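You operate a simulated robot arm through the tools that you are given. There is no shell and no other tool. Be economical: measure what you need, move in short steps, check, and stop when the job is done.

Carry out the task below with a simulated two-armed robot. There is one attempt and no reset: what you move stays moved.

JOB
Hold the large measuring cup on the workbench top steady with one hand, lift the chain oil bottle out of it with the other and set it down on the workbench top. Set down upright: chain oil bottle.

The check looks at the end state, three seconds after you hand in, the way a careful person would. Anything else that was tipped, shoved, dropped, spilled or broken makes it a failure.

ROBOT AND FRAMES
Two 7-joint arms with two-finger parallel grippers on one trunk, on a base that drives. Base frame: it is fixed to the floor where the robot stands at the start and does not move with it; the origin is under the middle of the robot, x ahead of it, y to its left, z up; the surface under the hand at the start is at about z = 0.8. Readings come in m, degrees, newtons and seconds.
The left shoulder is at the start at [0.08, 0.131, 0.947], the right one opposite. With the tool pointing down near the work surface each hand reaches from about 0.4 to 0.86 m from the robot's upright axis, wherever it stands, measured 20 degrees to its own side. Places, roughly: workbench top [0.6, 0, 0.8]. Payload 1.57 kg a hand.
Tool frame (each hand has its own): the origin (TCP) lies between the finger pads and is the grasp point; the fingertips stand 0.03 m ahead of it; z points along the fingers, y is the line along which they close. Largest opening 0.11 m; finger width 0.024, thickness 0.012; the body of the gripper, 0.048 by 0.112 m, starts 0.078 m behind the TCP.
Orientation is told as [roll, pitch, yaw] about the base's x, y, z axes, in that order, counted from this pose: with the fingers straight down and closing along the base's y, the tool's x points along the base's -x, its y along +y and its z along -z.

CONTROLS
- The arms move only by the tool nudge_tool. It takes "left_increments", "right_increments" or both (then of equal length, played together; a hand with none holds still); each is a list that holds one entry, the list of rows, each a list of 7 numbers: the shift along the tool's x, y, z in m, then the turn, a rotation vector about the tool's x, y, z in degrees, then the gripper command, from -1 (fully open) to 1 (shut), values between in proportion. In form: [[[dx, dy, dz, wx, wy, wz, fingers], ...]]. A call has 1 to 12 rows; each row is the pose to reach, as a shift and turn from the pose commanded when the call began, along the tool's axes at that moment. Each row takes 0.2 s and may step no farther than 0.05 m and 8.6 degrees from the row before; otherwise, or with a gripper value out of range, the whole call is refused. A pose out of reach is approached as far as the arm can. The call stops where the force on the tool passes 40 N (or 10 N more than at its start, if that is more) or the arm is blocked; 0.2 s more then pass. The fingers move at their own pace (about 0.108 m/s each) and stop on an object; they squeeze with about 31 N. The grip force told is the motor's: it shows also when the fingers shut on nothing. Time passes only in rows, and 0.2 s behind the last, so rows that repeat a pose let the fingers close. The reply holds the time, the measured pose of the TCP, the force on the tool along the base axes, the opening and the grip force, in the units named above and with some noise, with the torque about the TCP (base axes, N m) and any sound that the robot's microphone picked up.
- Cameras (640 x 400 px; columns grow to the right, rows downward): "scene" is now at [-0.0543, 0.0036, 1.4186]; the picture's right is [0.04, -1.00, 0.00], its down [-0.60, -0.02, -0.80] and it looks along [0.80, 0.03, -0.60] (base axes); focal length 256 px, centre (320, 200). "left" rides on the left gripper at [0.07, -0.016, -0.141] in its tool frame; the picture's right is [0.23, 0.97, 0.00], its down [-0.86, 0.20, -0.48] and it looks along [-0.47, 0.11, 0.88] (tool axes); focal length 222 px, centre (320, 200). "right" rides on the right gripper at [0.07, 0.016, -0.141] in its tool frame; the picture's right is [-0.23, 0.97, 0.00], its down [-0.86, -0.20, -0.48] and it looks along [-0.47, -0.11, 0.88] (tool axes); focal length 222 px, centre (320, 200). There is no depth. A picture from a camera that has moved, and an enlarged one, comes with that camera's place and axes in the base frame and with its lens.
- snapshot(camera): a new picture of that camera. No time passes.
- steer(legs): drives the robot by 1 to 6 legs, each [ahead, left, turn to the left] in m, m and degrees, along the robot's own axes; the way and the turn of a leg run together, so that a leg with both is an arc; at most 1.5 m and 180 degrees a leg. The arms and the cameras ride along, it lands a little off, and it stops where it bumps. It gives what a move gives.
- head_to(pan, tilt): turns the head with the scene camera to pan (to the left, within 109 degrees either way) and tilt (down, from -29 to 69), counted from straight ahead of the robot. It gives what a move gives.
- enlarge(camera, box): a new picture of the part [left, top, right, bottom] of that camera's present view, enlarged. No time passes.
- sign_off(): hands the job in; it is judged then, once.

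Go step by step. Nothing tells you exact positions but the pictures and the camera data: compare them with the known pose of the tool, close in by small moves and look again before you grip or let go. The budget is 120 turns and 100 pictures, counting those below and the enlarged ones. Unless the task says otherwise, let go and move clear before handing in, and close with one line.

The tools are called after "Call:" as a command line: name --argument value ..., lists and objects as JSON in quotes. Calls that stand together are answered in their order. nudge_tool: Moves the arms, as the interface text tells. Its arguments: {"type":"object","properties":{"left_increments":{"type":"array"},"right_increments":{"type":"array"}},"required":[]} The other tools are called the same way: steer (legs) drives the base; head_to (pan, tilt) turns the head that bears the scene camera; snapshot (camera) takes a picture; enlarge (camera, box) takes an enlarged picture of a part of a camera's view; sign_off () hands the job in.

At the start:

```text
t: 0.0
left_ee_pos: [0.5526, 0.2145, 1.1366]
left_ee_rot: [0.0, 0.0, -0.1]
left_force: [0.1, 0.0, 0.2]
left_wrist_torque: [0.0, 0.03, 0.01]
left_opening: 0.1095
left_grip_force: 0.2
right_ee_pos: [0.5624, -0.2849, 1.0715]
right_ee_rot: [0.0, 0.1, 0.0]
right_force: [-0.1, -0.3, 0.8]
right_wrist_torque: [0.01, 0.0, -0.03]
right_opening: 0.1099
right_grip_force: 0.1
robot x, y, heading: [0.0025, 0.0, 0.0]
head pan, tilt: [2.2, 36.7]
```

scene: 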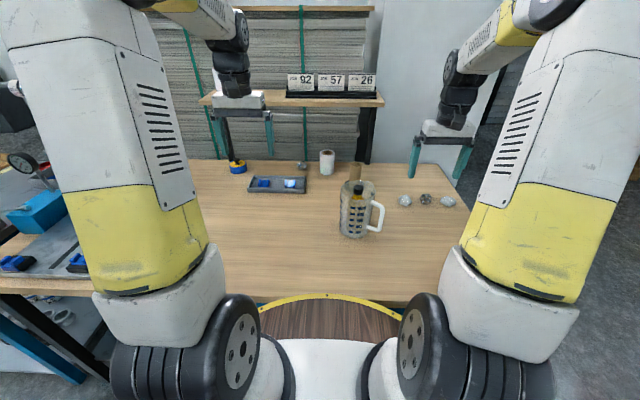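
right: 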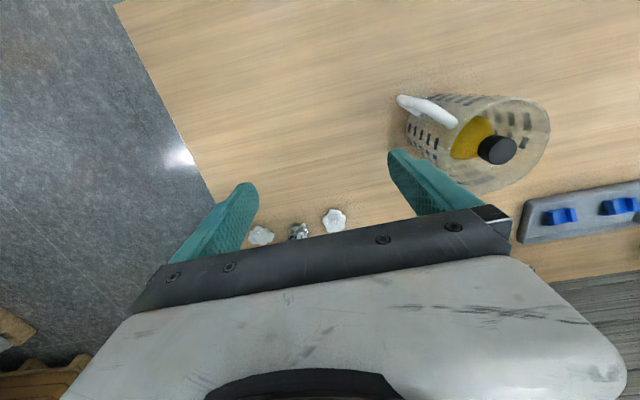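
left: 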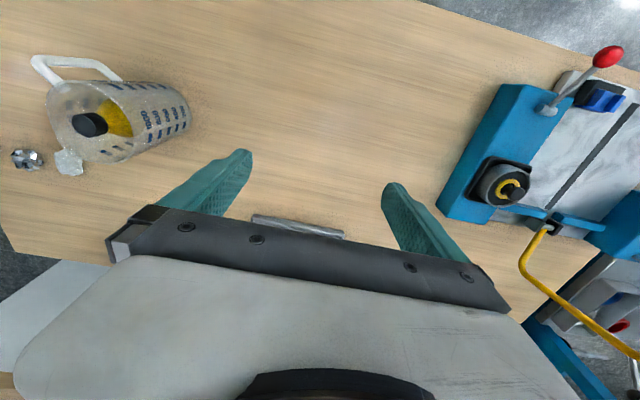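

I see the measuring cup with the bottle in it a bit right of the middle, near [0.62, -0.09], its handle to the right (-y). I take close-up views first.

Call:
enlarge --camera "scene" --box '[300, 140, 460, 260]'

Call:
enlarge --camera "right" --box '[360, 60, 600, 220]'

Call:
enlarge --camera "left" --box '[0, 30, 240, 190]'

```text
3.33 times, centred on (380, 200) of scene
camera zoom: at [-0.0543, 0.0036, 1.4186], right [0.04, -1.0, 0.0], down [-0.6, -0.02, -0.8], along [0.8, 0.03, -0.6], focal length 852 px, centre (120, 200)
```

zoom: 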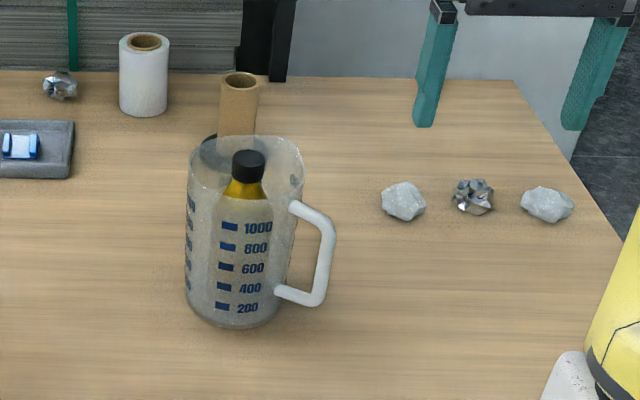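

```text
2.50 times, centred on (480, 140) of right
camera zoom: at [0.4923, -0.2688, 1.2118], right [0.23, 0.97, 0.0], down [0.86, -0.2, 0.48], along [0.47, -0.11, -0.88], focal length 555 px, centre (-80, 350)
```

zoom: 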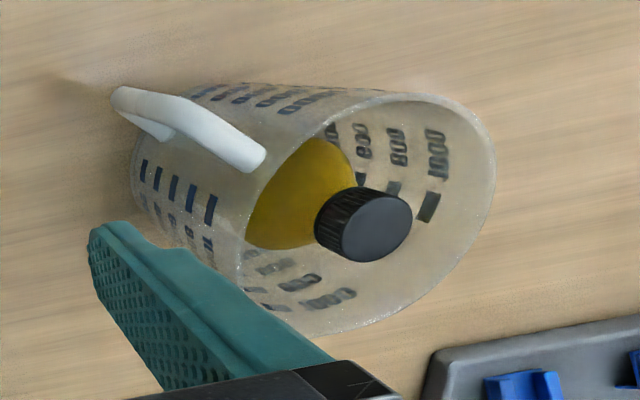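

```text
2.50 times, centred on (120, 110) of left
camera zoom: at [0.482, 0.1982, 1.2774], right [-0.23, 0.97, 0.0], down [0.86, 0.2, 0.48], along [0.47, 0.11, -0.88], focal length 555 px, centre (820, 425)
```

zoom: 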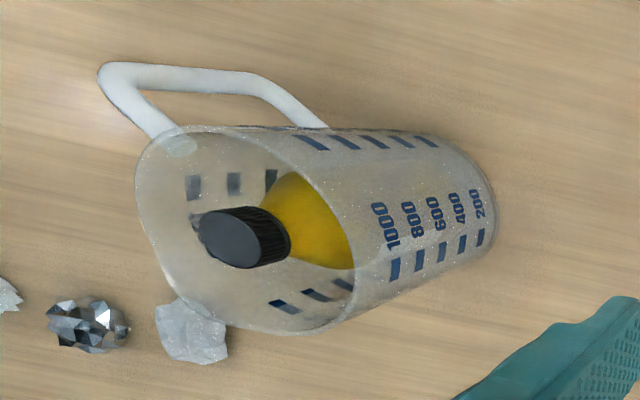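

The cap top triangulates to about [0.608, -0.091, 0.973], and the cup rim is at z≈0.96. The handle bar stands at [0.542, -0.161] between z 0.86 and 0.94. I'll use the right hand on the handle, so first I yaw it about 48° while moving back.

Call:
nudge_tool --right_increments '[[[0.01, 0.006, 0, 0, 0, -8, -0.3], [0.02, 0.012, 0, 0, 0, -16, -0.3], [0.03, 0.018, 0, 0, 0, -24, -0.3], [0.04, 0.024, 0, 0, 0, -32, -0.3], [0.05, 0.03, 0, 0, 0, -40, -0.3], [0.06, 0.035, 0.01, 0, 0, -48, -0.3]]]'

```text
t: 1.4
left_ee_pos: [0.5516, 0.2136, 1.1366]
left_ee_rot: [0.0, 0.0, 0.1]
left_force: [-0.3, -0.2, 0.0]
left_wrist_torque: [0.02, -0.02, 0.04]
left_opening: 0.1101
left_grip_force: 0.1
right_ee_pos: [0.5029, -0.2489, 1.0616]
right_ee_rot: [0.0, 0.0, 48.2]
right_force: [1.1, -0.1, -0.3]
right_wrist_torque: [-0.01, 0.03, -0.01]
right_opening: 0.0715
right_grip_force: 0.1
robot x, y, heading: [0.0002, -0.0035, 0.2]
head pan, tilt: [2.2, 36.7]
```

Yaw is right. Now I tilt the fingers 40° toward the cup and go to a standoff about 0.1 m behind the handle.

Call:
nudge_tool --right_increments '[[[-0.006, 0.006, 0.0, 0, -8, 0, -0.3], [-0.012, 0.012, 0.01, 0, -16, 0, -0.3], [-0.018, 0.018, 0.025, 0, -24, 0, -0.3], [-0.025, 0.024, 0.04, 0, -32, 0, -0.3], [-0.032, 0.03, 0.06, 0, -40, 0, -0.3], [-0.032, 0.03, 0.07, 0, -40, 0, -0.3]]]'

Call:
snapshot --camera "right"

Call:
snapshot --camera "left"

Call:
snapshot --camera "scene"

```text
t: 2.8
left_ee_pos: [0.5519, 0.2129, 1.136]
left_ee_rot: [0.0, 0.0, 0.0]
left_force: [0.0, -0.4, 0.7]
left_wrist_torque: [-0.04, -0.01, -0.01]
left_opening: 0.1099
left_grip_force: 0.1
right_ee_pos: [0.502, -0.202, 0.991]
right_ee_rot: [-0.2, -40.0, 48.0]
right_force: [-0.6, 0.0, 0.0]
right_wrist_torque: [0.0, 0.0, -0.06]
right_opening: 0.0713
right_grip_force: 0.1
robot x, y, heading: [-0.0026, -0.0009, -0.0]
head pan, tilt: [2.2, 36.7]
```

```text
93 pictures are left
camera right: at [0.3931, -0.3002, 1.0531], right [-0.61, 0.78, 0.15], down [0.38, 0.12, 0.92], along [0.7, 0.61, -0.37], focal length 222 px, centre (320, 200)
```

right: 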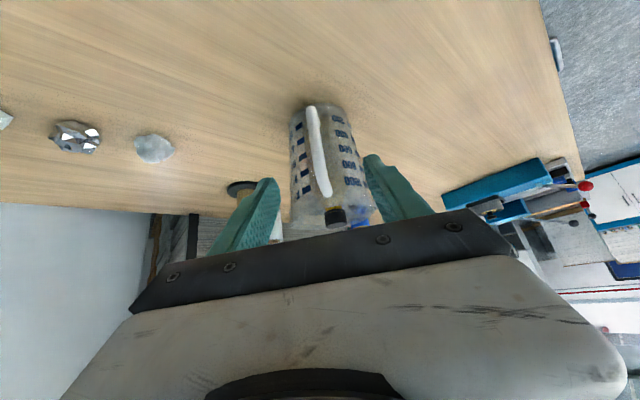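

```text
92 pictures are left
camera left: at [0.4819, 0.1982, 1.2774], right [-0.23, 0.97, 0.0], down [0.86, 0.2, 0.48], along [0.47, 0.11, -0.88], focal length 222 px, centre (320, 200)
```

left: 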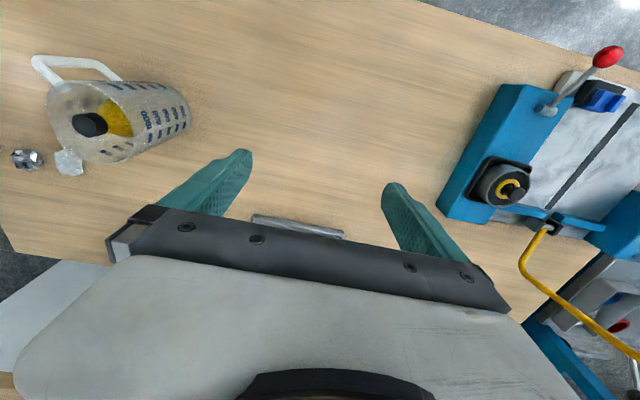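

```text
91 pictures are left
camera scene: at [-0.0544, 0.0036, 1.4186], right [0.04, -1.0, 0.0], down [-0.6, -0.02, -0.8], along [0.8, 0.03, -0.6], focal length 256 px, centre (320, 200)
```

scene: 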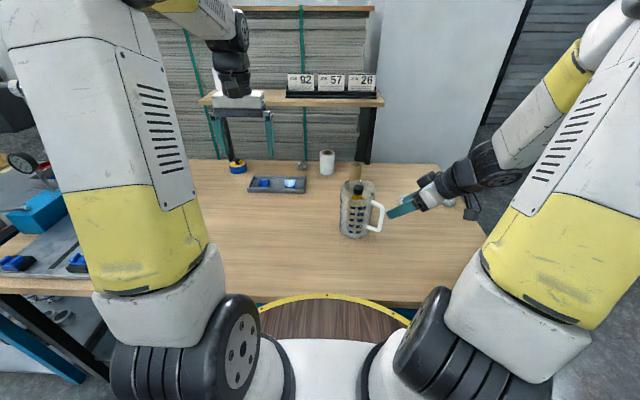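

The handle sits centred between the right fingers. I advance along the fingers to straddle the bar.

Call:
nudge_tool --right_increments '[[[0, 0, 0.025, 0, 0, 0, -0.3], [0, 0, 0.05, 0, 0, 0, -0.3], [0, 0, 0.07, 0, 0, 0, -0.3], [0, 0, 0.085, 0, 0, 0, -0.3], [0, 0, 0.095, 0, 0, 0, -0.3]]]'

Call:
enlarge --camera "right" --box '[200, 60, 440, 210]'

Call:
enlarge --camera "left" --box '[0, 0, 240, 150]'

Call:
enlarge --camera "scene" --box '[310, 150, 470, 250]'

```text
t: 4.0
left_ee_pos: [0.5516, 0.2139, 1.1368]
left_ee_rot: [0.0, 0.0, 0.0]
left_force: [-0.2, 1.1, 0.3]
left_wrist_torque: [0.0, 0.0, 0.0]
left_opening: 0.1101
left_grip_force: 0.0
right_ee_pos: [0.542, -0.1599, 0.9173]
right_ee_rot: [-0.1, -40.1, 48.0]
right_force: [-0.7, 0.2, 0.1]
right_wrist_torque: [0.0, 0.0, 0.02]
right_opening: 0.0716
right_grip_force: 0.1
robot x, y, heading: [0.0006, -0.0004, 0.1]
head pan, tilt: [2.2, 36.7]
```

```text
2.67 times, centred on (320, 135) of right
camera zoom: at [0.4329, -0.2554, 0.9809], right [-0.61, 0.78, 0.15], down [0.38, 0.12, 0.92], along [0.7, 0.61, -0.37], focal length 592 px, centre (320, 373)
```

zoom: 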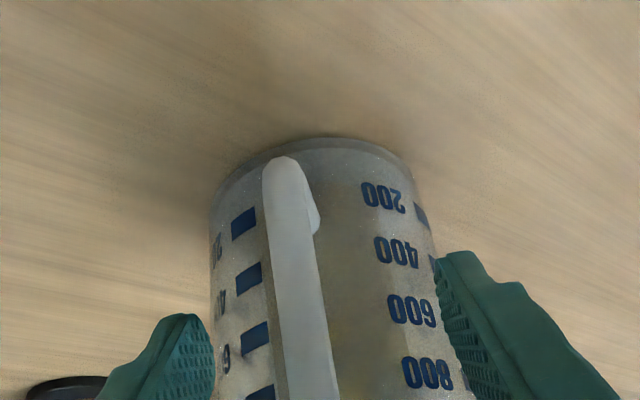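

```text
2.67 times, centred on (120, 75) of left
camera zoom: at [0.4819, 0.1982, 1.2774], right [-0.23, 0.97, 0.0], down [0.86, 0.2, 0.48], along [0.47, 0.11, -0.88], focal length 592 px, centre (853, 533)
```

zoom: 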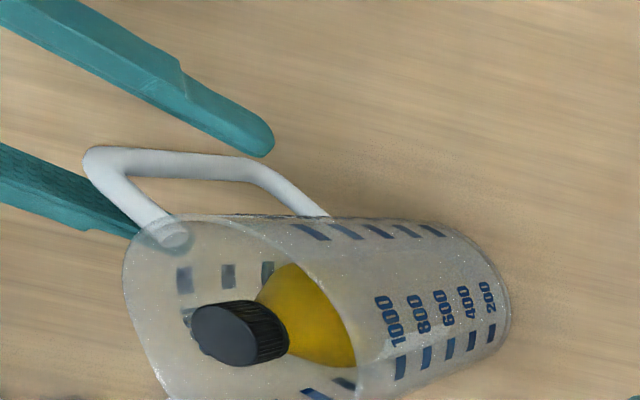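

```text
4.00 times, centred on (390, 200) of scene
camera zoom: at [-0.0545, 0.0036, 1.4186], right [0.04, -1.0, 0.0], down [-0.6, -0.02, -0.8], along [0.8, 0.03, -0.6], focal length 1023 px, centre (40, 200)
```

zoom: 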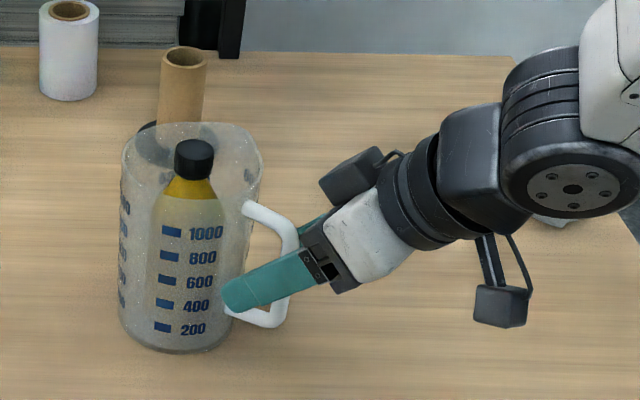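

The bar is about 3 mm to the -y side of the finger midline. I shift by that, close partly to 25 mm and check before squeezing.

Call:
nudge_tool --right_increments '[[[0, -0.003, 0, 0, 0, 0, -0.3], [0, -0.003, 0, 0, 0, 0, 0.1], [0, -0.003, 0, 0, 0, 0, 0.4], [0, -0.003, 0, 0, 0, 0, 0.5]]]'

Call:
enlarge --camera "right" --box '[240, 100, 400, 220]'

```text
t: 5.0
left_ee_pos: [0.5529, 0.2135, 1.1359]
left_ee_rot: [0.0, 0.1, 0.1]
left_force: [-0.3, -0.5, 0.4]
left_wrist_torque: [-0.02, 0.05, 0.0]
left_opening: 0.1099
left_grip_force: 0.1
right_ee_pos: [0.5446, -0.1616, 0.9179]
right_ee_rot: [0.0, -40.0, 48.0]
right_force: [0.0, 0.1, -1.0]
right_wrist_torque: [0.0, 0.04, 0.02]
right_opening: 0.0274
right_grip_force: 0.1
robot x, y, heading: [0.0018, 0.0022, 0.1]
head pan, tilt: [2.2, 36.7]
```

```text
3.33 times, centred on (320, 160) of right
camera zoom: at [0.435, -0.2575, 0.9804], right [-0.61, 0.78, 0.15], down [0.38, 0.12, 0.92], along [0.7, 0.61, -0.37], focal length 740 px, centre (320, 333)
```

zoom: 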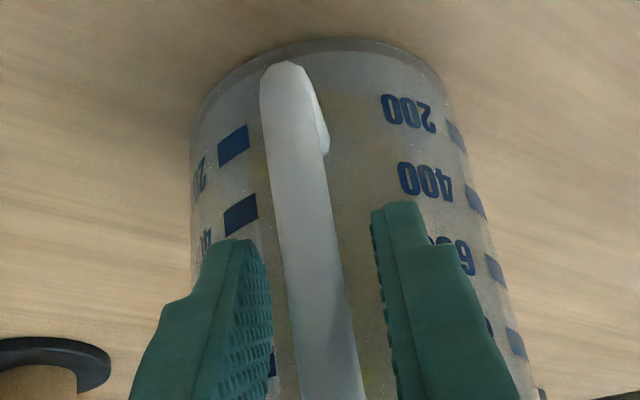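

Gap on the left is slightly smaller; I shift 2 mm more and close on the bar.

Call:
nudge_tool --right_increments '[[[0, -0.002, 0, 0, 0, 0, 0.55], [0, -0.002, 0, 0, 0, 0, 0.7], [0, -0.002, 0, 0, 0, 0, 0.8], [0, -0.002, 0, 0, 0, 0, 1], [0, -0.002, 0, 0, 0, 0, 1]]]'

Call:
enlarge --camera "scene" --box '[310, 150, 470, 250]'

Call:
enlarge --camera "left" --box '[0, 0, 240, 150]'

```text
t: 6.2
left_ee_pos: [0.5527, 0.2129, 1.1364]
left_ee_rot: [0.0, 0.0, -0.1]
left_force: [0.5, 0.1, -0.7]
left_wrist_torque: [0.03, -0.01, 0.01]
left_opening: 0.1099
left_grip_force: 0.0
right_ee_pos: [0.5454, -0.1627, 0.9184]
right_ee_rot: [0.0, -39.9, 48.0]
right_force: [0.5, 1.3, 0.2]
right_wrist_torque: [0.05, -0.08, -0.02]
right_opening: 0.0125
right_grip_force: 29.7
robot x, y, heading: [0.0009, -0.0007, 0.0]
head pan, tilt: [2.2, 36.7]
```

```text
4.00 times, centred on (390, 200) of scene
camera zoom: at [-0.0543, 0.0036, 1.4186], right [0.04, -1.0, 0.0], down [-0.6, -0.02, -0.8], along [0.8, 0.03, -0.6], focal length 1023 px, centre (40, 200)
```

zoom: 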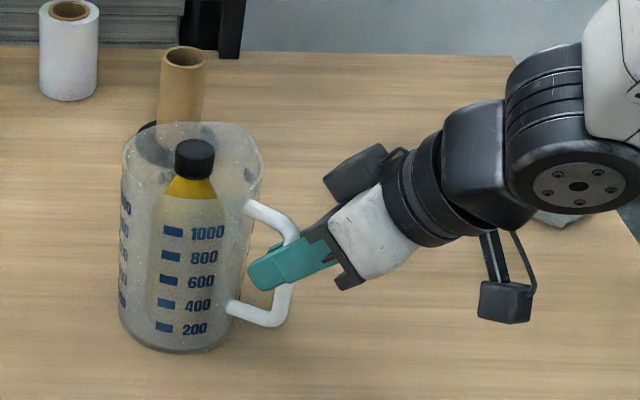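

```text
2.67 times, centred on (120, 75) of left
camera zoom: at [0.482, 0.1982, 1.2774], right [-0.23, 0.97, 0.0], down [0.86, 0.2, 0.48], along [0.47, 0.11, -0.88], focal length 592 px, centre (853, 533)
```

zoom: 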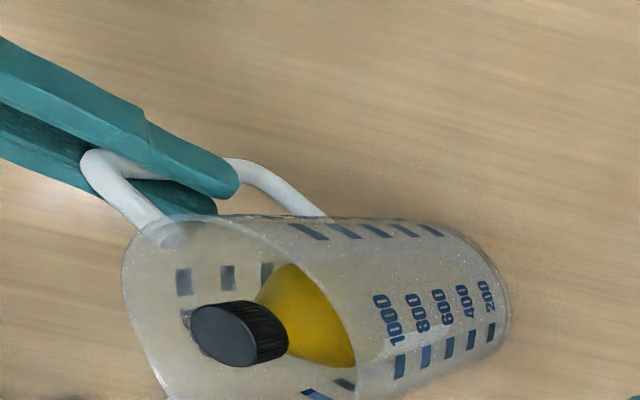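

The handle is gripped (12.5 mm, 30 N) and the cup hasn't shifted. Now the left hand goes over the cap, at a safe height.

Call:
nudge_tool --left_increments '[[[-0.008, -0.04, 0, 0, 0, 0, -0.15], [-0.016, -0.085, 0, 0, 0, 0, -0.15], [-0.025, -0.13, 0, 0, 0, 0, -0.15], [-0.033, -0.175, 0, 0, 0, 0, -0.15], [-0.041, -0.22, 0, 0, 0, 0, -0.15], [-0.049, -0.265, 0, 0, 0, 0, -0.15], [-0.055, -0.295, 0, 0, 0, 0, -0.15], [-0.055, -0.304, 0, 0, 0, 0, -0.15]]]'

Call:
snapshot --camera "left"

Call:
snapshot --camera "scene"

```text
t: 8.0
left_ee_pos: [0.6088, -0.0911, 1.1354]
left_ee_rot: [0.0, -0.1, -0.1]
left_force: [0.1, 0.5, 0.6]
left_wrist_torque: [-0.03, 0.0, 0.01]
left_opening: 0.0634
left_grip_force: 0.0
right_ee_pos: [0.5448, -0.1627, 0.9182]
right_ee_rot: [0.0, -40.1, 47.9]
right_force: [-0.6, -0.8, 1.4]
right_wrist_torque: [0.02, -0.03, 0.03]
right_opening: 0.0123
right_grip_force: 29.4
robot x, y, heading: [0.0042, 0.0013, 0.0]
head pan, tilt: [2.2, 36.7]
```

```text
84 pictures are left
camera left: at [0.5371, -0.1076, 1.2767], right [-0.23, 0.97, 0.0], down [0.85, 0.2, 0.48], along [0.47, 0.11, -0.88], focal length 222 px, centre (320, 200)
```

left: 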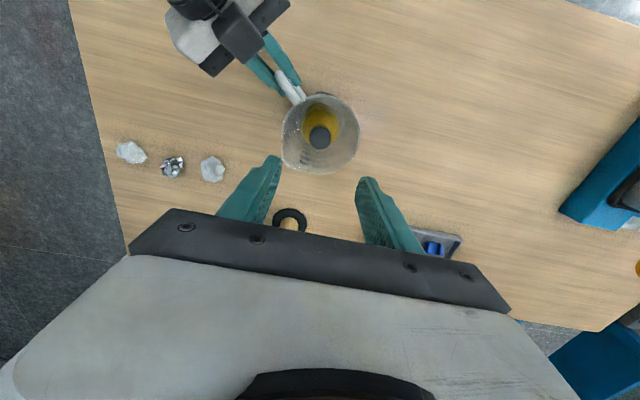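

```text
83 pictures are left
camera scene: at [-0.0544, 0.0036, 1.4186], right [0.04, -1.0, 0.0], down [-0.6, -0.02, -0.8], along [0.8, 0.03, -0.6], focal length 256 px, centre (320, 200)
```

scene: 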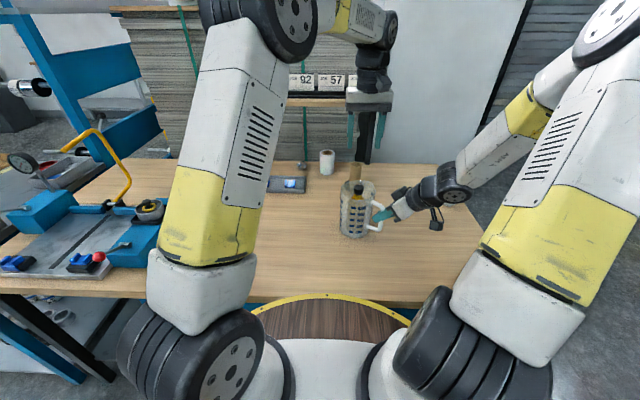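

The cap lies under the left TCP (≈[0.606, -0.092]). I descend partway to z≈1.03 and look again.

Call:
nudge_tool --left_increments '[[[0.002, 0, 0.03, 0, 0, 0, -0.1], [0.002, 0, 0.06, 0, 0, 0, -0.1], [0.002, 0, 0.085, 0, 0, 0, -0.1], [0.002, 0, 0.105, 0, 0, 0, -0.1]]]'

Call:
snapshot --camera "left"

Call:
enlarge --camera "scene" --box '[300, 120, 460, 245]'

Call:
snapshot --camera "right"

```text
t: 9.0
left_ee_pos: [0.6051, -0.0902, 1.0299]
left_ee_rot: [0.0, 0.0, -0.1]
left_force: [0.4, 0.3, 0.0]
left_wrist_torque: [0.0, 0.0, -0.02]
left_opening: 0.0606
left_grip_force: 0.1
right_ee_pos: [0.5455, -0.1621, 0.9177]
right_ee_rot: [-0.1, -40.0, 48.0]
right_force: [0.8, -0.4, 1.4]
right_wrist_torque: [0.06, -0.03, 0.0]
right_opening: 0.0121
right_grip_force: 29.7
robot x, y, heading: [-0.0024, -0.0018, -0.1]
head pan, tilt: [2.2, 36.7]
```

```text
82 pictures are left
camera left: at [0.5352, -0.1063, 1.1713], right [-0.23, 0.97, 0.0], down [0.86, 0.2, 0.48], along [0.47, 0.11, -0.88], focal length 222 px, centre (320, 200)
```

left: 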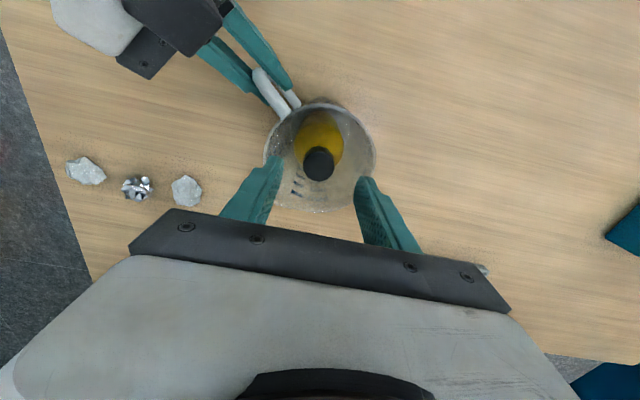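

```text
3.20 times, centred on (380, 182) of scene
camera zoom: at [-0.0543, 0.0035, 1.4186], right [0.04, -1.0, 0.0], down [-0.6, -0.02, -0.8], along [0.8, 0.03, -0.6], focal length 818 px, centre (128, 256)
```

zoom: 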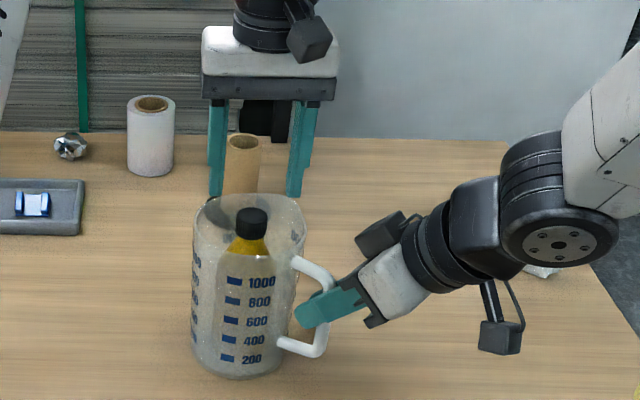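

```text
80 pictures are left
camera right: at [0.4365, -0.259, 0.9808], right [-0.61, 0.78, 0.15], down [0.38, 0.12, 0.92], along [0.7, 0.61, -0.37], focal length 222 px, centre (320, 200)
```

right: 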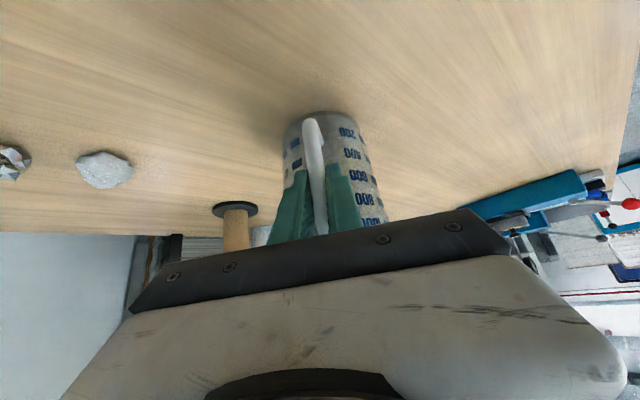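

Cap centre ≈[0.604, -0.0915], well aligned. I narrow the fingers to about 50 mm and descend so the tips end around the cap's lower edge.

Call:
nudge_tool --left_increments '[[[0.0, -0.001, 0.0, 0, 0, 0, 0.09], [0.0, -0.001, 0.015, 0, 0, 0, 0.09], [0.0, -0.001, 0.03, 0, 0, 0, 0.09], [0.0, -0.001, 0.042, 0, 0, 0, 0.09], [0.0, -0.001, 0.052, 0, 0, 0, 0.09]]]'

Call:
enlarge --camera "left" --box '[220, 100, 420, 240]'

Call:
enlarge --camera "scene" --box '[310, 140, 410, 220]'

```text
t: 10.2
left_ee_pos: [0.6048, -0.0911, 0.9784]
left_ee_rot: [0.0, -0.1, 0.0]
left_force: [0.4, 0.1, 0.2]
left_wrist_torque: [0.04, 0.02, -0.02]
left_opening: 0.0497
left_grip_force: 0.0
right_ee_pos: [0.5458, -0.1628, 0.9172]
right_ee_rot: [0.0, -40.0, 48.0]
right_force: [-0.4, -0.2, 1.0]
right_wrist_torque: [0.03, -0.02, -0.02]
right_opening: 0.0124
right_grip_force: 28.9
robot x, y, heading: [0.0002, -0.0023, -0.3]
head pan, tilt: [2.2, 36.7]
```

```text
2.86 times, centred on (320, 170) of left
camera zoom: at [0.5353, -0.1064, 1.1198], right [-0.23, 0.97, 0.0], down [0.86, 0.2, 0.48], along [0.47, 0.11, -0.88], focal length 635 px, centre (320, 286)
```

zoom: 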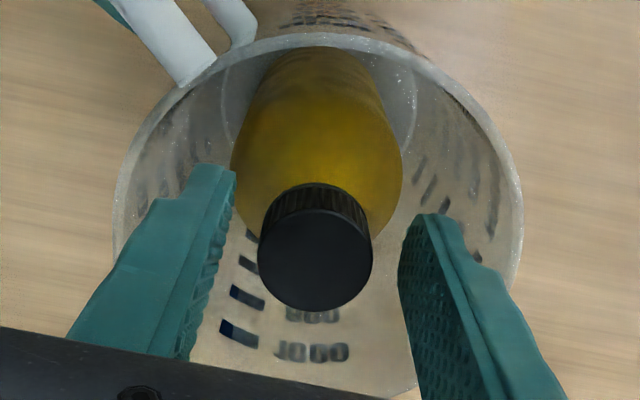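

```text
5.00 times, centred on (360, 180) of scene
camera zoom: at [-0.0543, 0.0035, 1.4186], right [0.04, -1.0, 0.0], down [-0.6, -0.02, -0.8], along [0.8, 0.03, -0.6], focal length 1278 px, centre (120, 300)
```

zoom: 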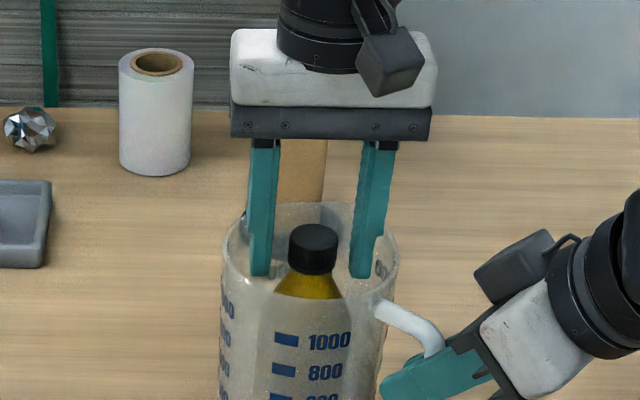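

The cap is centred, but the tips sit a few mm below the cap's edge, where the shoulder flares. I raise 6 mm and close on the cap.

Call:
nudge_tool --left_increments '[[[0.0, 0.0, -0.006, 0, 0, 0, 0.09], [0.0, 0.0, -0.006, 0, 0, 0, 0.3], [0.0, 0.0, -0.006, 0, 0, 0, 0.4], [0.0, 0.0, -0.006, 0, 0, 0, 1], [0.0, 0.0, -0.006, 0, 0, 0, 1]]]'

Call:
enlarge --camera "left" --box '[220, 100, 420, 240]'

Call:
enlarge --camera "scene" --box '[310, 140, 410, 220]'

```text
t: 11.4
left_ee_pos: [0.6053, -0.0909, 0.9843]
left_ee_rot: [0.0, 0.0, -0.1]
left_force: [0.3, -1.1, 0.5]
left_wrist_torque: [-0.07, -0.04, -0.02]
left_opening: 0.0292
left_grip_force: 31.3
right_ee_pos: [0.5456, -0.1623, 0.9173]
right_ee_rot: [0.0, -39.9, 48.0]
right_force: [0.0, 0.0, 0.2]
right_wrist_torque: [-0.04, 0.04, 0.0]
right_opening: 0.0123
right_grip_force: 29.4
robot x, y, heading: [0.0024, 0.0024, -0.4]
head pan, tilt: [2.2, 36.7]
```

```text
2.86 times, centred on (320, 170) of left
camera zoom: at [0.5352, -0.1065, 1.126], right [-0.23, 0.97, 0.0], down [0.85, 0.2, 0.48], along [0.47, 0.11, -0.88], focal length 635 px, centre (320, 286)
```

zoom: 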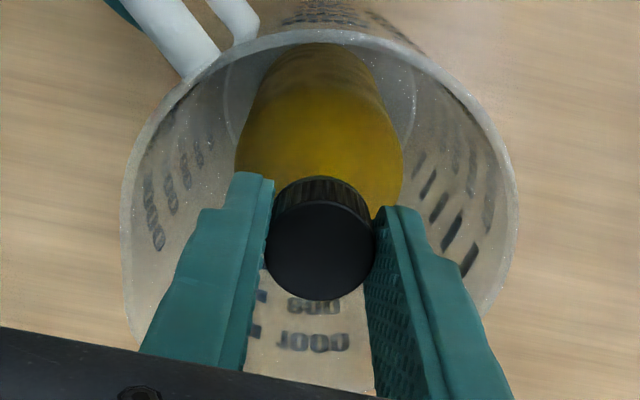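

```text
5.00 times, centred on (360, 180) of scene
camera zoom: at [-0.0543, 0.0035, 1.4186], right [0.04, -1.0, 0.0], down [-0.6, -0.02, -0.8], along [0.8, 0.03, -0.6], focal length 1278 px, centre (120, 300)
```

zoom: 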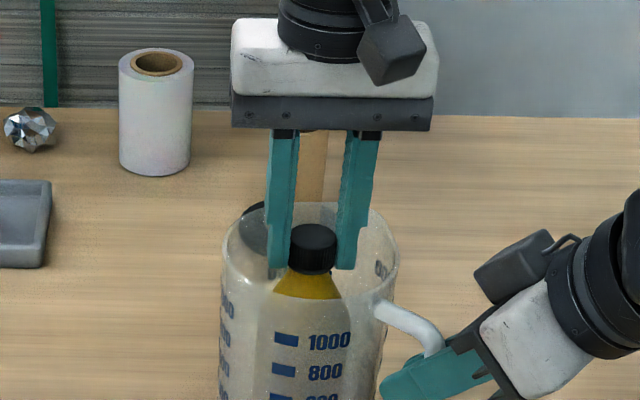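

The cap is gripped (29 mm, 31 N), bottle and cup unmoved. I lift slowly by 4 cm and check.

Call:
nudge_tool --left_increments '[[[0, 0, -0.005, 0, 0, 0, 1], [0, 0, -0.012, 0, 0, 0, 1], [0, 0, -0.02, 0, 0, 0, 1], [0, 0, -0.03, 0, 0, 0, 1], [0, 0, -0.04, 0, 0, 0, 1]]]'

Call:
enlarge --camera "scene" --box '[300, 120, 440, 245]'

```text
t: 12.6
left_ee_pos: [0.6053, -0.0918, 1.0241]
left_ee_rot: [0.0, 0.0, 0.0]
left_force: [0.3, -0.2, -3.0]
left_wrist_torque: [0.02, -0.01, 0.02]
left_opening: 0.029
left_grip_force: 31.0
right_ee_pos: [0.5455, -0.1633, 0.9183]
right_ee_rot: [0.0, -40.0, 48.0]
right_force: [-1.4, 0.2, 2.2]
right_wrist_torque: [-0.02, 0.01, 0.01]
right_opening: 0.0127
right_grip_force: 28.7
robot x, y, heading: [0.0001, 0.0022, 0.1]
head pan, tilt: [2.2, 36.7]
```

```text
3.20 times, centred on (370, 182) of scene
camera zoom: at [-0.0543, 0.0035, 1.4186], right [0.04, -1.0, 0.0], down [-0.6, -0.02, -0.8], along [0.8, 0.03, -0.6], focal length 818 px, centre (160, 256)
```

zoom: 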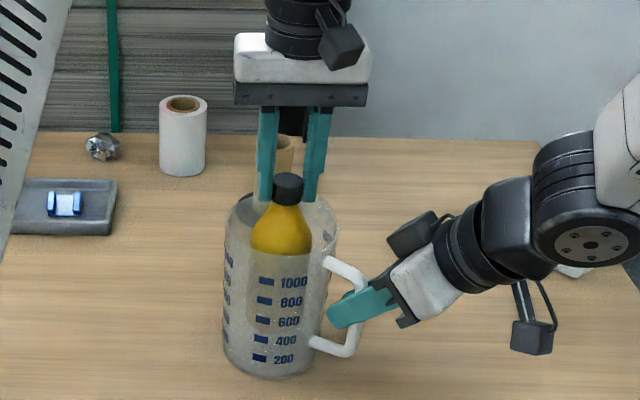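

The bottle comes up freely (about 3 N) and the cup stays. I continue straight up another 16 cm.

Call:
nudge_tool --left_increments '[[[0, 0, -0.015, 0, 0, 0, 1], [0, 0, -0.035, 0, 0, 0, 1], [0, 0, -0.055, 0, 0, 0, 1], [0, 0, -0.08, 0, 0, 0, 1], [0, 0, -0.105, 0, 0, 0, 1], [0, 0, -0.13, 0, 0, 0, 1], [0, 0, -0.15, 0, 0, 0, 1], [0, 0, -0.165, 0, 0, 0, 1]]]'

Call:
snapshot --camera "scene"

Call:
snapshot --camera "right"

```text
t: 14.4
left_ee_pos: [0.607, -0.0915, 1.1912]
left_ee_rot: [0.0, 0.1, 0.1]
left_force: [0.1, 0.0, -3.1]
left_wrist_torque: [-0.01, 0.0, 0.0]
left_opening: 0.0286
left_grip_force: 30.9
right_ee_pos: [0.5454, -0.1626, 0.9183]
right_ee_rot: [0.0, -40.0, 48.0]
right_force: [-0.5, -0.1, 2.8]
right_wrist_torque: [0.03, -0.03, -0.03]
right_opening: 0.0125
right_grip_force: 29.0
robot x, y, heading: [0.0029, 0.0015, 0.1]
head pan, tilt: [2.2, 36.7]
```

```text
74 pictures are left
camera scene: at [-0.0543, 0.0035, 1.4186], right [0.04, -1.0, 0.0], down [-0.6, -0.02, -0.8], along [0.8, 0.03, -0.6], focal length 256 px, centre (320, 200)
```

scene: 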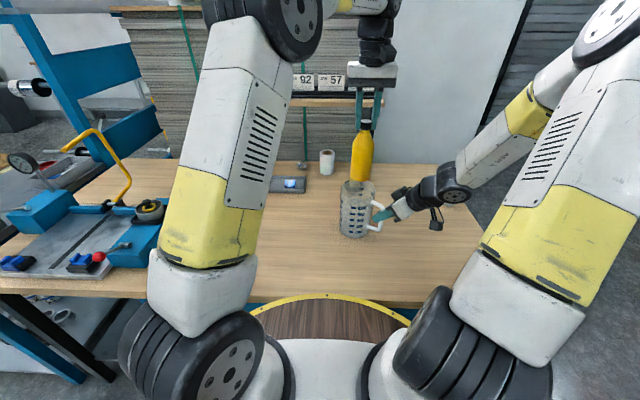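

```text
73 pictures are left
camera right: at [0.4365, -0.2591, 0.9807], right [-0.61, 0.78, 0.15], down [0.38, 0.12, 0.92], along [0.7, 0.61, -0.37], focal length 222 px, centre (320, 200)
```

right: 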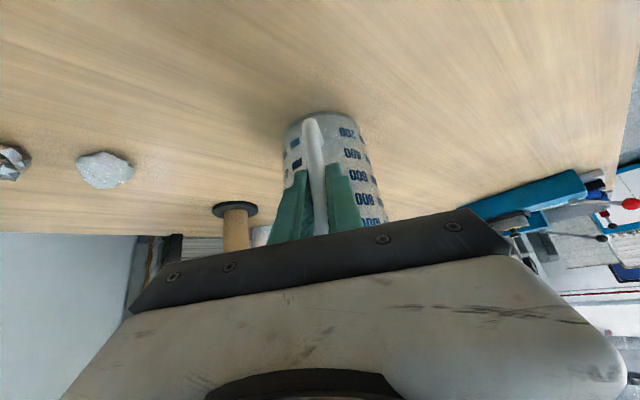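

The bottle's base is now above the rim by about 5 cm. I carry it left to the empty area near [0.57, 0.09].

Call:
nudge_tool --left_increments '[[[0, 0.01, 0, 0, 0, 0, 1], [0, 0.03, 0, 0, 0, 0, 1], [0, 0.055, 0, 0, 0, 0, 1], [0.005, 0.08, 0, 0, 0, 0, 1], [0.015, 0.105, 0, 0, 0, 0, 1], [0.025, 0.13, 0, 0, 0, 0, 1], [0.032, 0.155, 0, 0, 0, 0, 1], [0.037, 0.172, 0, 0, 0, 0, 1], [0.037, 0.18, 0, 0, 0, 0, 1]]]'

Call:
snapshot --camera "left"

Call:
snapshot --camera "scene"

```text
t: 16.4
left_ee_pos: [0.5674, 0.0907, 1.1901]
left_ee_rot: [0.0, 0.0, 0.0]
left_force: [0.1, -0.8, -3.4]
left_wrist_torque: [0.01, 0.0, -0.01]
left_opening: 0.029
left_grip_force: 30.8
right_ee_pos: [0.5444, -0.1625, 0.9189]
right_ee_rot: [-0.1, -40.1, 48.0]
right_force: [-0.5, 0.4, 2.2]
right_wrist_torque: [-0.01, 0.03, 0.01]
right_opening: 0.0125
right_grip_force: 29.6
robot x, y, heading: [0.0001, -0.0025, -0.1]
head pan, tilt: [2.2, 36.7]
```

```text
72 pictures are left
camera left: at [0.4975, 0.0736, 1.3315], right [-0.23, 0.97, 0.0], down [0.85, 0.2, 0.48], along [0.47, 0.11, -0.88], focal length 222 px, centre (320, 200)
```

left: 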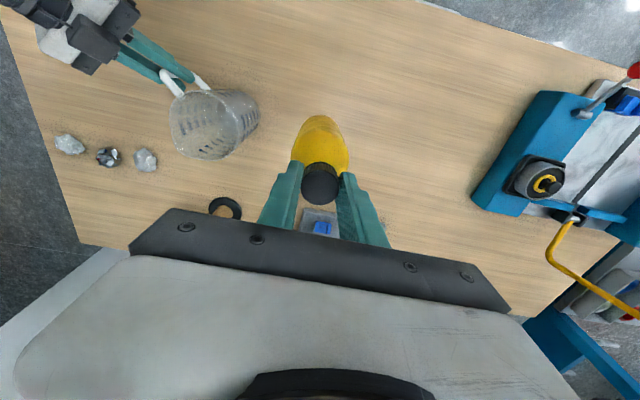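

```text
71 pictures are left
camera scene: at [-0.0543, 0.0035, 1.4186], right [0.04, -1.0, 0.0], down [-0.6, -0.02, -0.8], along [0.8, 0.03, -0.6], focal length 256 px, centre (320, 200)
```

scene: 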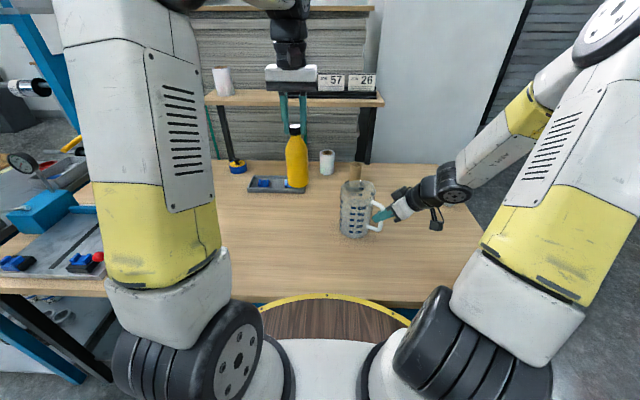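

The bottle hangs upright over clear bench. I lower it to about 2–3 cm above the surface.

Call:
nudge_tool --left_increments '[[[0, 0, 0.02, 0, 0, 0, 1], [0, 0, 0.045, 0, 0, 0, 1], [0, 0, 0.07, 0, 0, 0, 1], [0, 0, 0.095, 0, 0, 0, 1], [0, 0, 0.12, 0, 0, 0, 1], [0, 0, 0.145, 0, 0, 0, 1], [0, 0, 0.165, 0, 0, 0, 1], [0, 0, 0.18, 0, 0, 0, 1]]]'

Call:
enlarge --camera "scene" --box '[230, 130, 400, 260]'

```text
t: 18.2
left_ee_pos: [0.5685, 0.089, 1.0117]
left_ee_rot: [0.0, 0.2, 0.0]
left_force: [0.0, 0.3, -2.6]
left_wrist_torque: [0.02, 0.01, 0.01]
left_opening: 0.0288
left_grip_force: 31.2
right_ee_pos: [0.5475, -0.1627, 0.9192]
right_ee_rot: [-0.1, -40.0, 48.0]
right_force: [-0.6, 0.2, 0.3]
right_wrist_torque: [-0.03, 0.0, 0.0]
right_opening: 0.0124
right_grip_force: 29.5
robot x, y, heading: [-0.0005, -0.0, 0.0]
head pan, tilt: [2.2, 36.7]
```

```text
3.08 times, centred on (315, 195) of scene
camera zoom: at [-0.0542, 0.0036, 1.4186], right [0.04, -1.0, 0.0], down [-0.6, -0.02, -0.8], along [0.8, 0.03, -0.6], focal length 787 px, centre (335, 215)
```

zoom: 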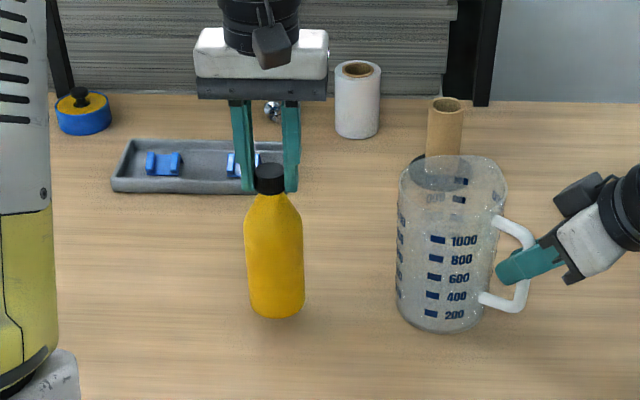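

Still hanging clear, all in order. I lower 2 cm more, then feel for contact.

Call:
nudge_tool --left_increments '[[[0, 0, 0.01, 0, 0, 0, 1], [0, 0, 0.018, 0, 0, 0, 1], [0, 0, 0.024, 0, 0, 0, 1], [0, 0, 0.026, 0, 0, 0, 1]]]'

```text
t: 19.2
left_ee_pos: [0.5691, 0.09, 0.984]
left_ee_rot: [0.0, 0.0, 0.1]
left_force: [-0.4, -0.1, -3.3]
left_wrist_torque: [-0.03, -0.01, -0.03]
left_opening: 0.029
left_grip_force: 31.0
right_ee_pos: [0.5461, -0.1627, 0.918]
right_ee_rot: [0.0, -40.0, 48.0]
right_force: [-0.4, 1.4, 1.1]
right_wrist_torque: [0.0, 0.0, 0.01]
right_opening: 0.0123
right_grip_force: 29.2
robot x, y, heading: [0.0003, -0.0018, -0.0]
head pan, tilt: [2.2, 36.7]
```

Not yet touching (still -3 N). I go down 2 mm more.

Call:
nudge_tool --left_increments '[[[0, 0, 0.001, 0, 0, 0, 1], [0, 0, 0.002, 0, 0, 0, 1]]]'

```text
t: 19.8
left_ee_pos: [0.5684, 0.0887, 0.9817]
left_ee_rot: [0.0, 0.0, 0.0]
left_force: [0.0, -0.4, -2.7]
left_wrist_torque: [0.0, -0.01, 0.01]
left_opening: 0.0289
left_grip_force: 31.0
right_ee_pos: [0.5451, -0.1612, 0.9178]
right_ee_rot: [0.0, -40.0, 47.9]
right_force: [-0.1, 0.1, 0.5]
right_wrist_torque: [-0.02, -0.04, -0.02]
right_opening: 0.0122
right_grip_force: 29.9
robot x, y, heading: [0.0002, 0.0006, 0.1]
head pan, tilt: [2.2, 36.7]
```

Still hanging; 2 mm more.

Call:
nudge_tool --left_increments '[[[0, 0, 0.001, 0, 0, 0, 1], [0, 0, 0.002, 0, 0, 0, 1]]]'

```text
t: 20.4
left_ee_pos: [0.5697, 0.0893, 0.9793]
left_ee_rot: [-0.1, 0.0, 0.0]
left_force: [-0.1, 1.4, -1.9]
left_wrist_torque: [-0.04, -0.02, -0.01]
left_opening: 0.0287
left_grip_force: 31.2
right_ee_pos: [0.5457, -0.163, 0.9185]
right_ee_rot: [0.1, -40.1, 48.0]
right_force: [0.5, 0.0, 0.8]
right_wrist_torque: [0.04, -0.04, 0.03]
right_opening: 0.0124
right_grip_force: 29.3
robot x, y, heading: [0.0024, -0.0014, 0.1]
head pan, tilt: [2.2, 36.7]
```

The load may be starting to come off; I go 1.5 mm further and check.

Call:
nudge_tool --left_increments '[[[0, 0, 0.001, 0, 0, 0, 1], [0, 0, 0.0015, 0, 0, 0, 1]]]'

Call:
enlarge --camera "scene" --box '[250, 150, 350, 250]'

```text
t: 21.0
left_ee_pos: [0.5677, 0.09, 0.9786]
left_ee_rot: [0.0, -0.1, 0.0]
left_force: [-0.4, 0.8, 2.8]
left_wrist_torque: [0.11, 0.18, -0.02]
left_opening: 0.0288
left_grip_force: 30.8
right_ee_pos: [0.5453, -0.1636, 0.9178]
right_ee_rot: [0.0, -40.0, 48.0]
right_force: [0.3, 0.5, 0.6]
right_wrist_torque: [0.02, 0.04, 0.01]
right_opening: 0.0122
right_grip_force: 29.3
robot x, y, heading: [0.0013, 0.0022, -0.1]
head pan, tilt: [2.2, 36.7]
```

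```text
4.00 times, centred on (300, 200) of scene
camera zoom: at [-0.0544, 0.0036, 1.4186], right [0.04, -1.0, 0.0], down [-0.6, -0.02, -0.8], along [0.8, 0.03, -0.6], focal length 1023 px, centre (400, 200)
```

zoom: 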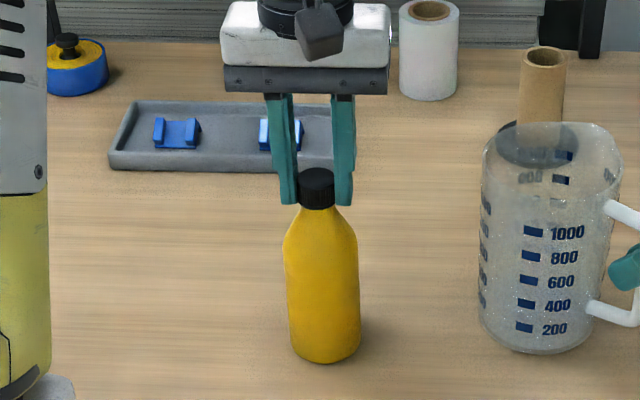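

Contact is made: the vertical force turned positive and the bottle stands upright on the bench. I open the left hand gradually, wide enough to clear the cap.

Call:
nudge_tool --left_increments '[[[0, 0, 0, 0, 0, 0, 0.4], [0, 0, 0, 0, 0, 0, 0.2], [0, 0, 0, 0, 0, 0, 0.0], [0, 0, 0, 0, 0, 0, -0.2]]]'

Call:
enlarge --camera "scene" --box '[250, 150, 350, 250]'

Call:
enlarge --camera "left" --box '[220, 100, 420, 240]'

```text
t: 22.0
left_ee_pos: [0.5679, 0.0897, 0.9778]
left_ee_rot: [0.0, 0.0, 0.0]
left_force: [-0.3, 0.1, -0.1]
left_wrist_torque: [-0.03, 0.0, -0.02]
left_opening: 0.066
left_grip_force: 0.0
right_ee_pos: [0.5459, -0.1623, 0.9176]
right_ee_rot: [0.0, -39.9, 48.0]
right_force: [-0.4, -1.0, -0.2]
right_wrist_torque: [-0.06, 0.03, 0.0]
right_opening: 0.0123
right_grip_force: 29.0
robot x, y, heading: [-0.0005, 0.0022, -0.1]
head pan, tilt: [2.2, 36.7]
```

```text
4.00 times, centred on (300, 200) of scene
camera zoom: at [-0.0543, 0.0035, 1.4186], right [0.04, -1.0, 0.0], down [-0.6, -0.02, -0.8], along [0.8, 0.03, -0.6], focal length 1023 px, centre (400, 200)
```

zoom: 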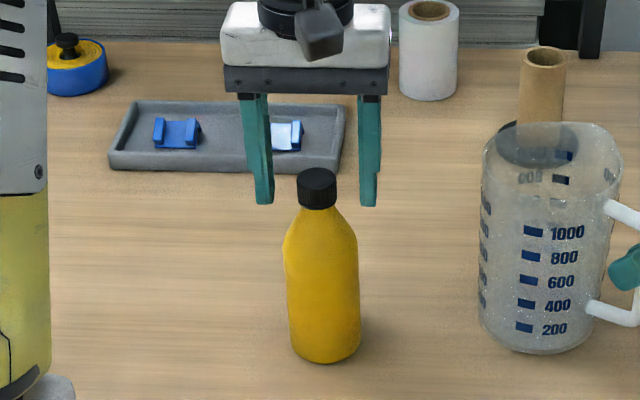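

```text
2.86 times, centred on (320, 170) of left
camera zoom: at [0.4981, 0.0739, 1.1197], right [-0.23, 0.97, 0.0], down [0.86, 0.2, 0.48], along [0.47, 0.11, -0.88], focal length 635 px, centre (320, 286)
```

zoom: 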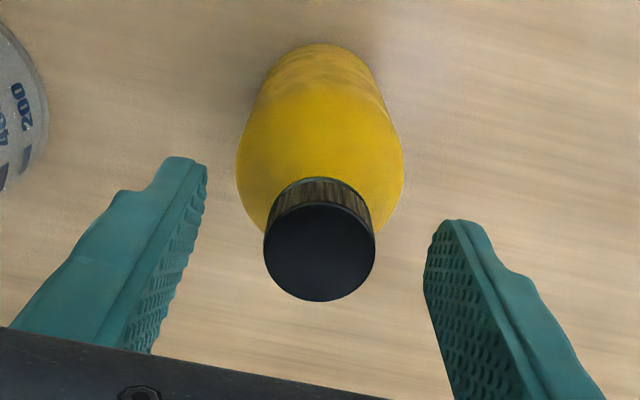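

The bottle stands free and the fingers are clear on both sides. I raise the left hand and open the right one in the same move, in small steps.

Call:
nudge_tool --left_increments '[[[0, 0, -0.015, 0, 0, 0, -0.2], [0, 0, -0.035, 0, 0, 0, -0.2], [0, 0, -0.06, 0, 0, 0, -0.2], [0, 0, -0.09, 0, 0, 0, -0.2], [0, 0, -0.12, 0, 0, 0, -0.2], [0, 0, -0.15, 0, 0, 0, -0.2]]]' --right_increments '[[[0, 0, 0, 0, 0, 0, 0.7], [0, 0, 0, 0, 0, 0, 0.5], [0, 0, 0, 0, 0, 0, 0.3], [0, 0, 0, 0, 0, 0, 0.0], [0, 0, 0, 0, 0, 0, -0.3], [0, 0, 0, 0, 0, 0, -0.3]]]'

Call:
enlarge --camera "right" --box '[200, 60, 440, 210]'

Call:
enlarge --camera "scene" --box '[250, 130, 450, 255]'

```text
t: 23.4
left_ee_pos: [0.5679, 0.0891, 1.1273]
left_ee_rot: [-0.1, 0.1, 0.0]
left_force: [-0.1, -0.2, -0.1]
left_wrist_torque: [-0.04, 0.01, 0.0]
left_opening: 0.066
left_grip_force: 0.0
right_ee_pos: [0.5447, -0.1631, 0.9182]
right_ee_rot: [0.0, -40.0, 48.0]
right_force: [0.7, 0.1, -0.4]
right_wrist_torque: [0.01, 0.01, 0.05]
right_opening: 0.0714
right_grip_force: 0.0
robot x, y, heading: [-0.0014, 0.0016, 0.2]
head pan, tilt: [2.2, 36.7]
```

```text
2.67 times, centred on (320, 135) of right
camera zoom: at [0.4366, -0.259, 0.9807], right [-0.61, 0.78, 0.15], down [0.38, 0.12, 0.92], along [0.7, 0.61, -0.37], focal length 592 px, centre (320, 373)
```

zoom: 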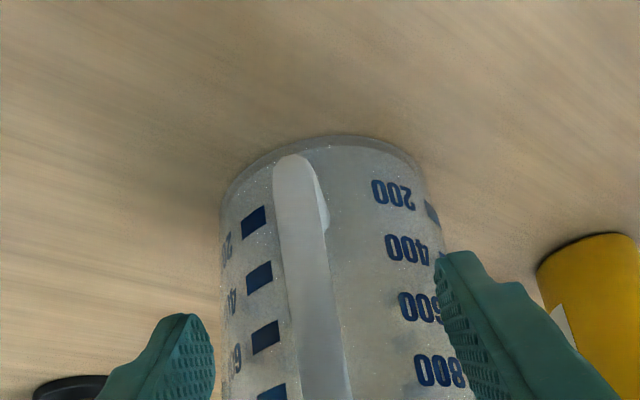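

```text
3.20 times, centred on (350, 192) of scene
camera zoom: at [-0.0541, 0.0035, 1.4187], right [0.04, -1.0, 0.0], down [-0.6, -0.02, -0.8], along [0.8, 0.03, -0.6], focal length 818 px, centre (224, 224)
```

zoom: 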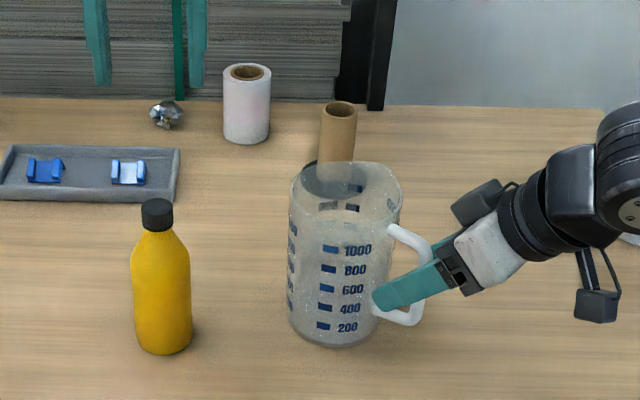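

Both hands are free of their objects. I draw the right hand straight back along its fingers, away from the handle.

Call:
nudge_tool --right_increments '[[[0, 0, -0.015, 0, 0, 0, -0.3], [0, 0, -0.035, 0, 0, 0, -0.3], [0, 0, -0.06, 0, 0, 0, -0.3], [0, 0, -0.09, 0, 0, 0, -0.3], [0, 0, -0.12, 0, 0, 0, -0.3]]]'

Call:
snapshot --camera "scene"

```text
t: 24.6
left_ee_pos: [0.5679, 0.088, 1.1274]
left_ee_rot: [0.0, 0.0, 0.0]
left_force: [0.4, -0.4, 0.4]
left_wrist_torque: [0.02, 0.04, -0.01]
left_opening: 0.0661
left_grip_force: 0.0
right_ee_pos: [0.4949, -0.2192, 1.0123]
right_ee_rot: [-0.1, -40.0, 48.0]
right_force: [0.4, -0.2, -0.6]
right_wrist_torque: [0.03, 0.04, -0.03]
right_opening: 0.0717
right_grip_force: 0.2
robot x, y, heading: [0.0025, -0.0038, -0.1]
head pan, tilt: [2.2, 36.7]
```

```text
64 pictures are left
camera scene: at [-0.0541, 0.0035, 1.4187], right [0.04, -1.0, 0.0], down [-0.6, -0.02, -0.8], along [0.8, 0.03, -0.6], focal length 256 px, centre (320, 200)
```

scene: 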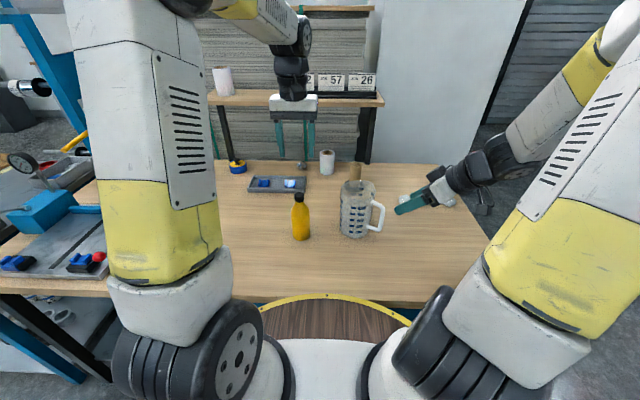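

The bottle stands upright on the bench, the cup is where it was, and both hands are clear, so I hand in.

Call:
sign_off

```text
The job is handed in.
```

The chain oil bottle now stands upright on the workbench top; I held the measuring cup steady while lifting it out, and the cup did not visibly move.
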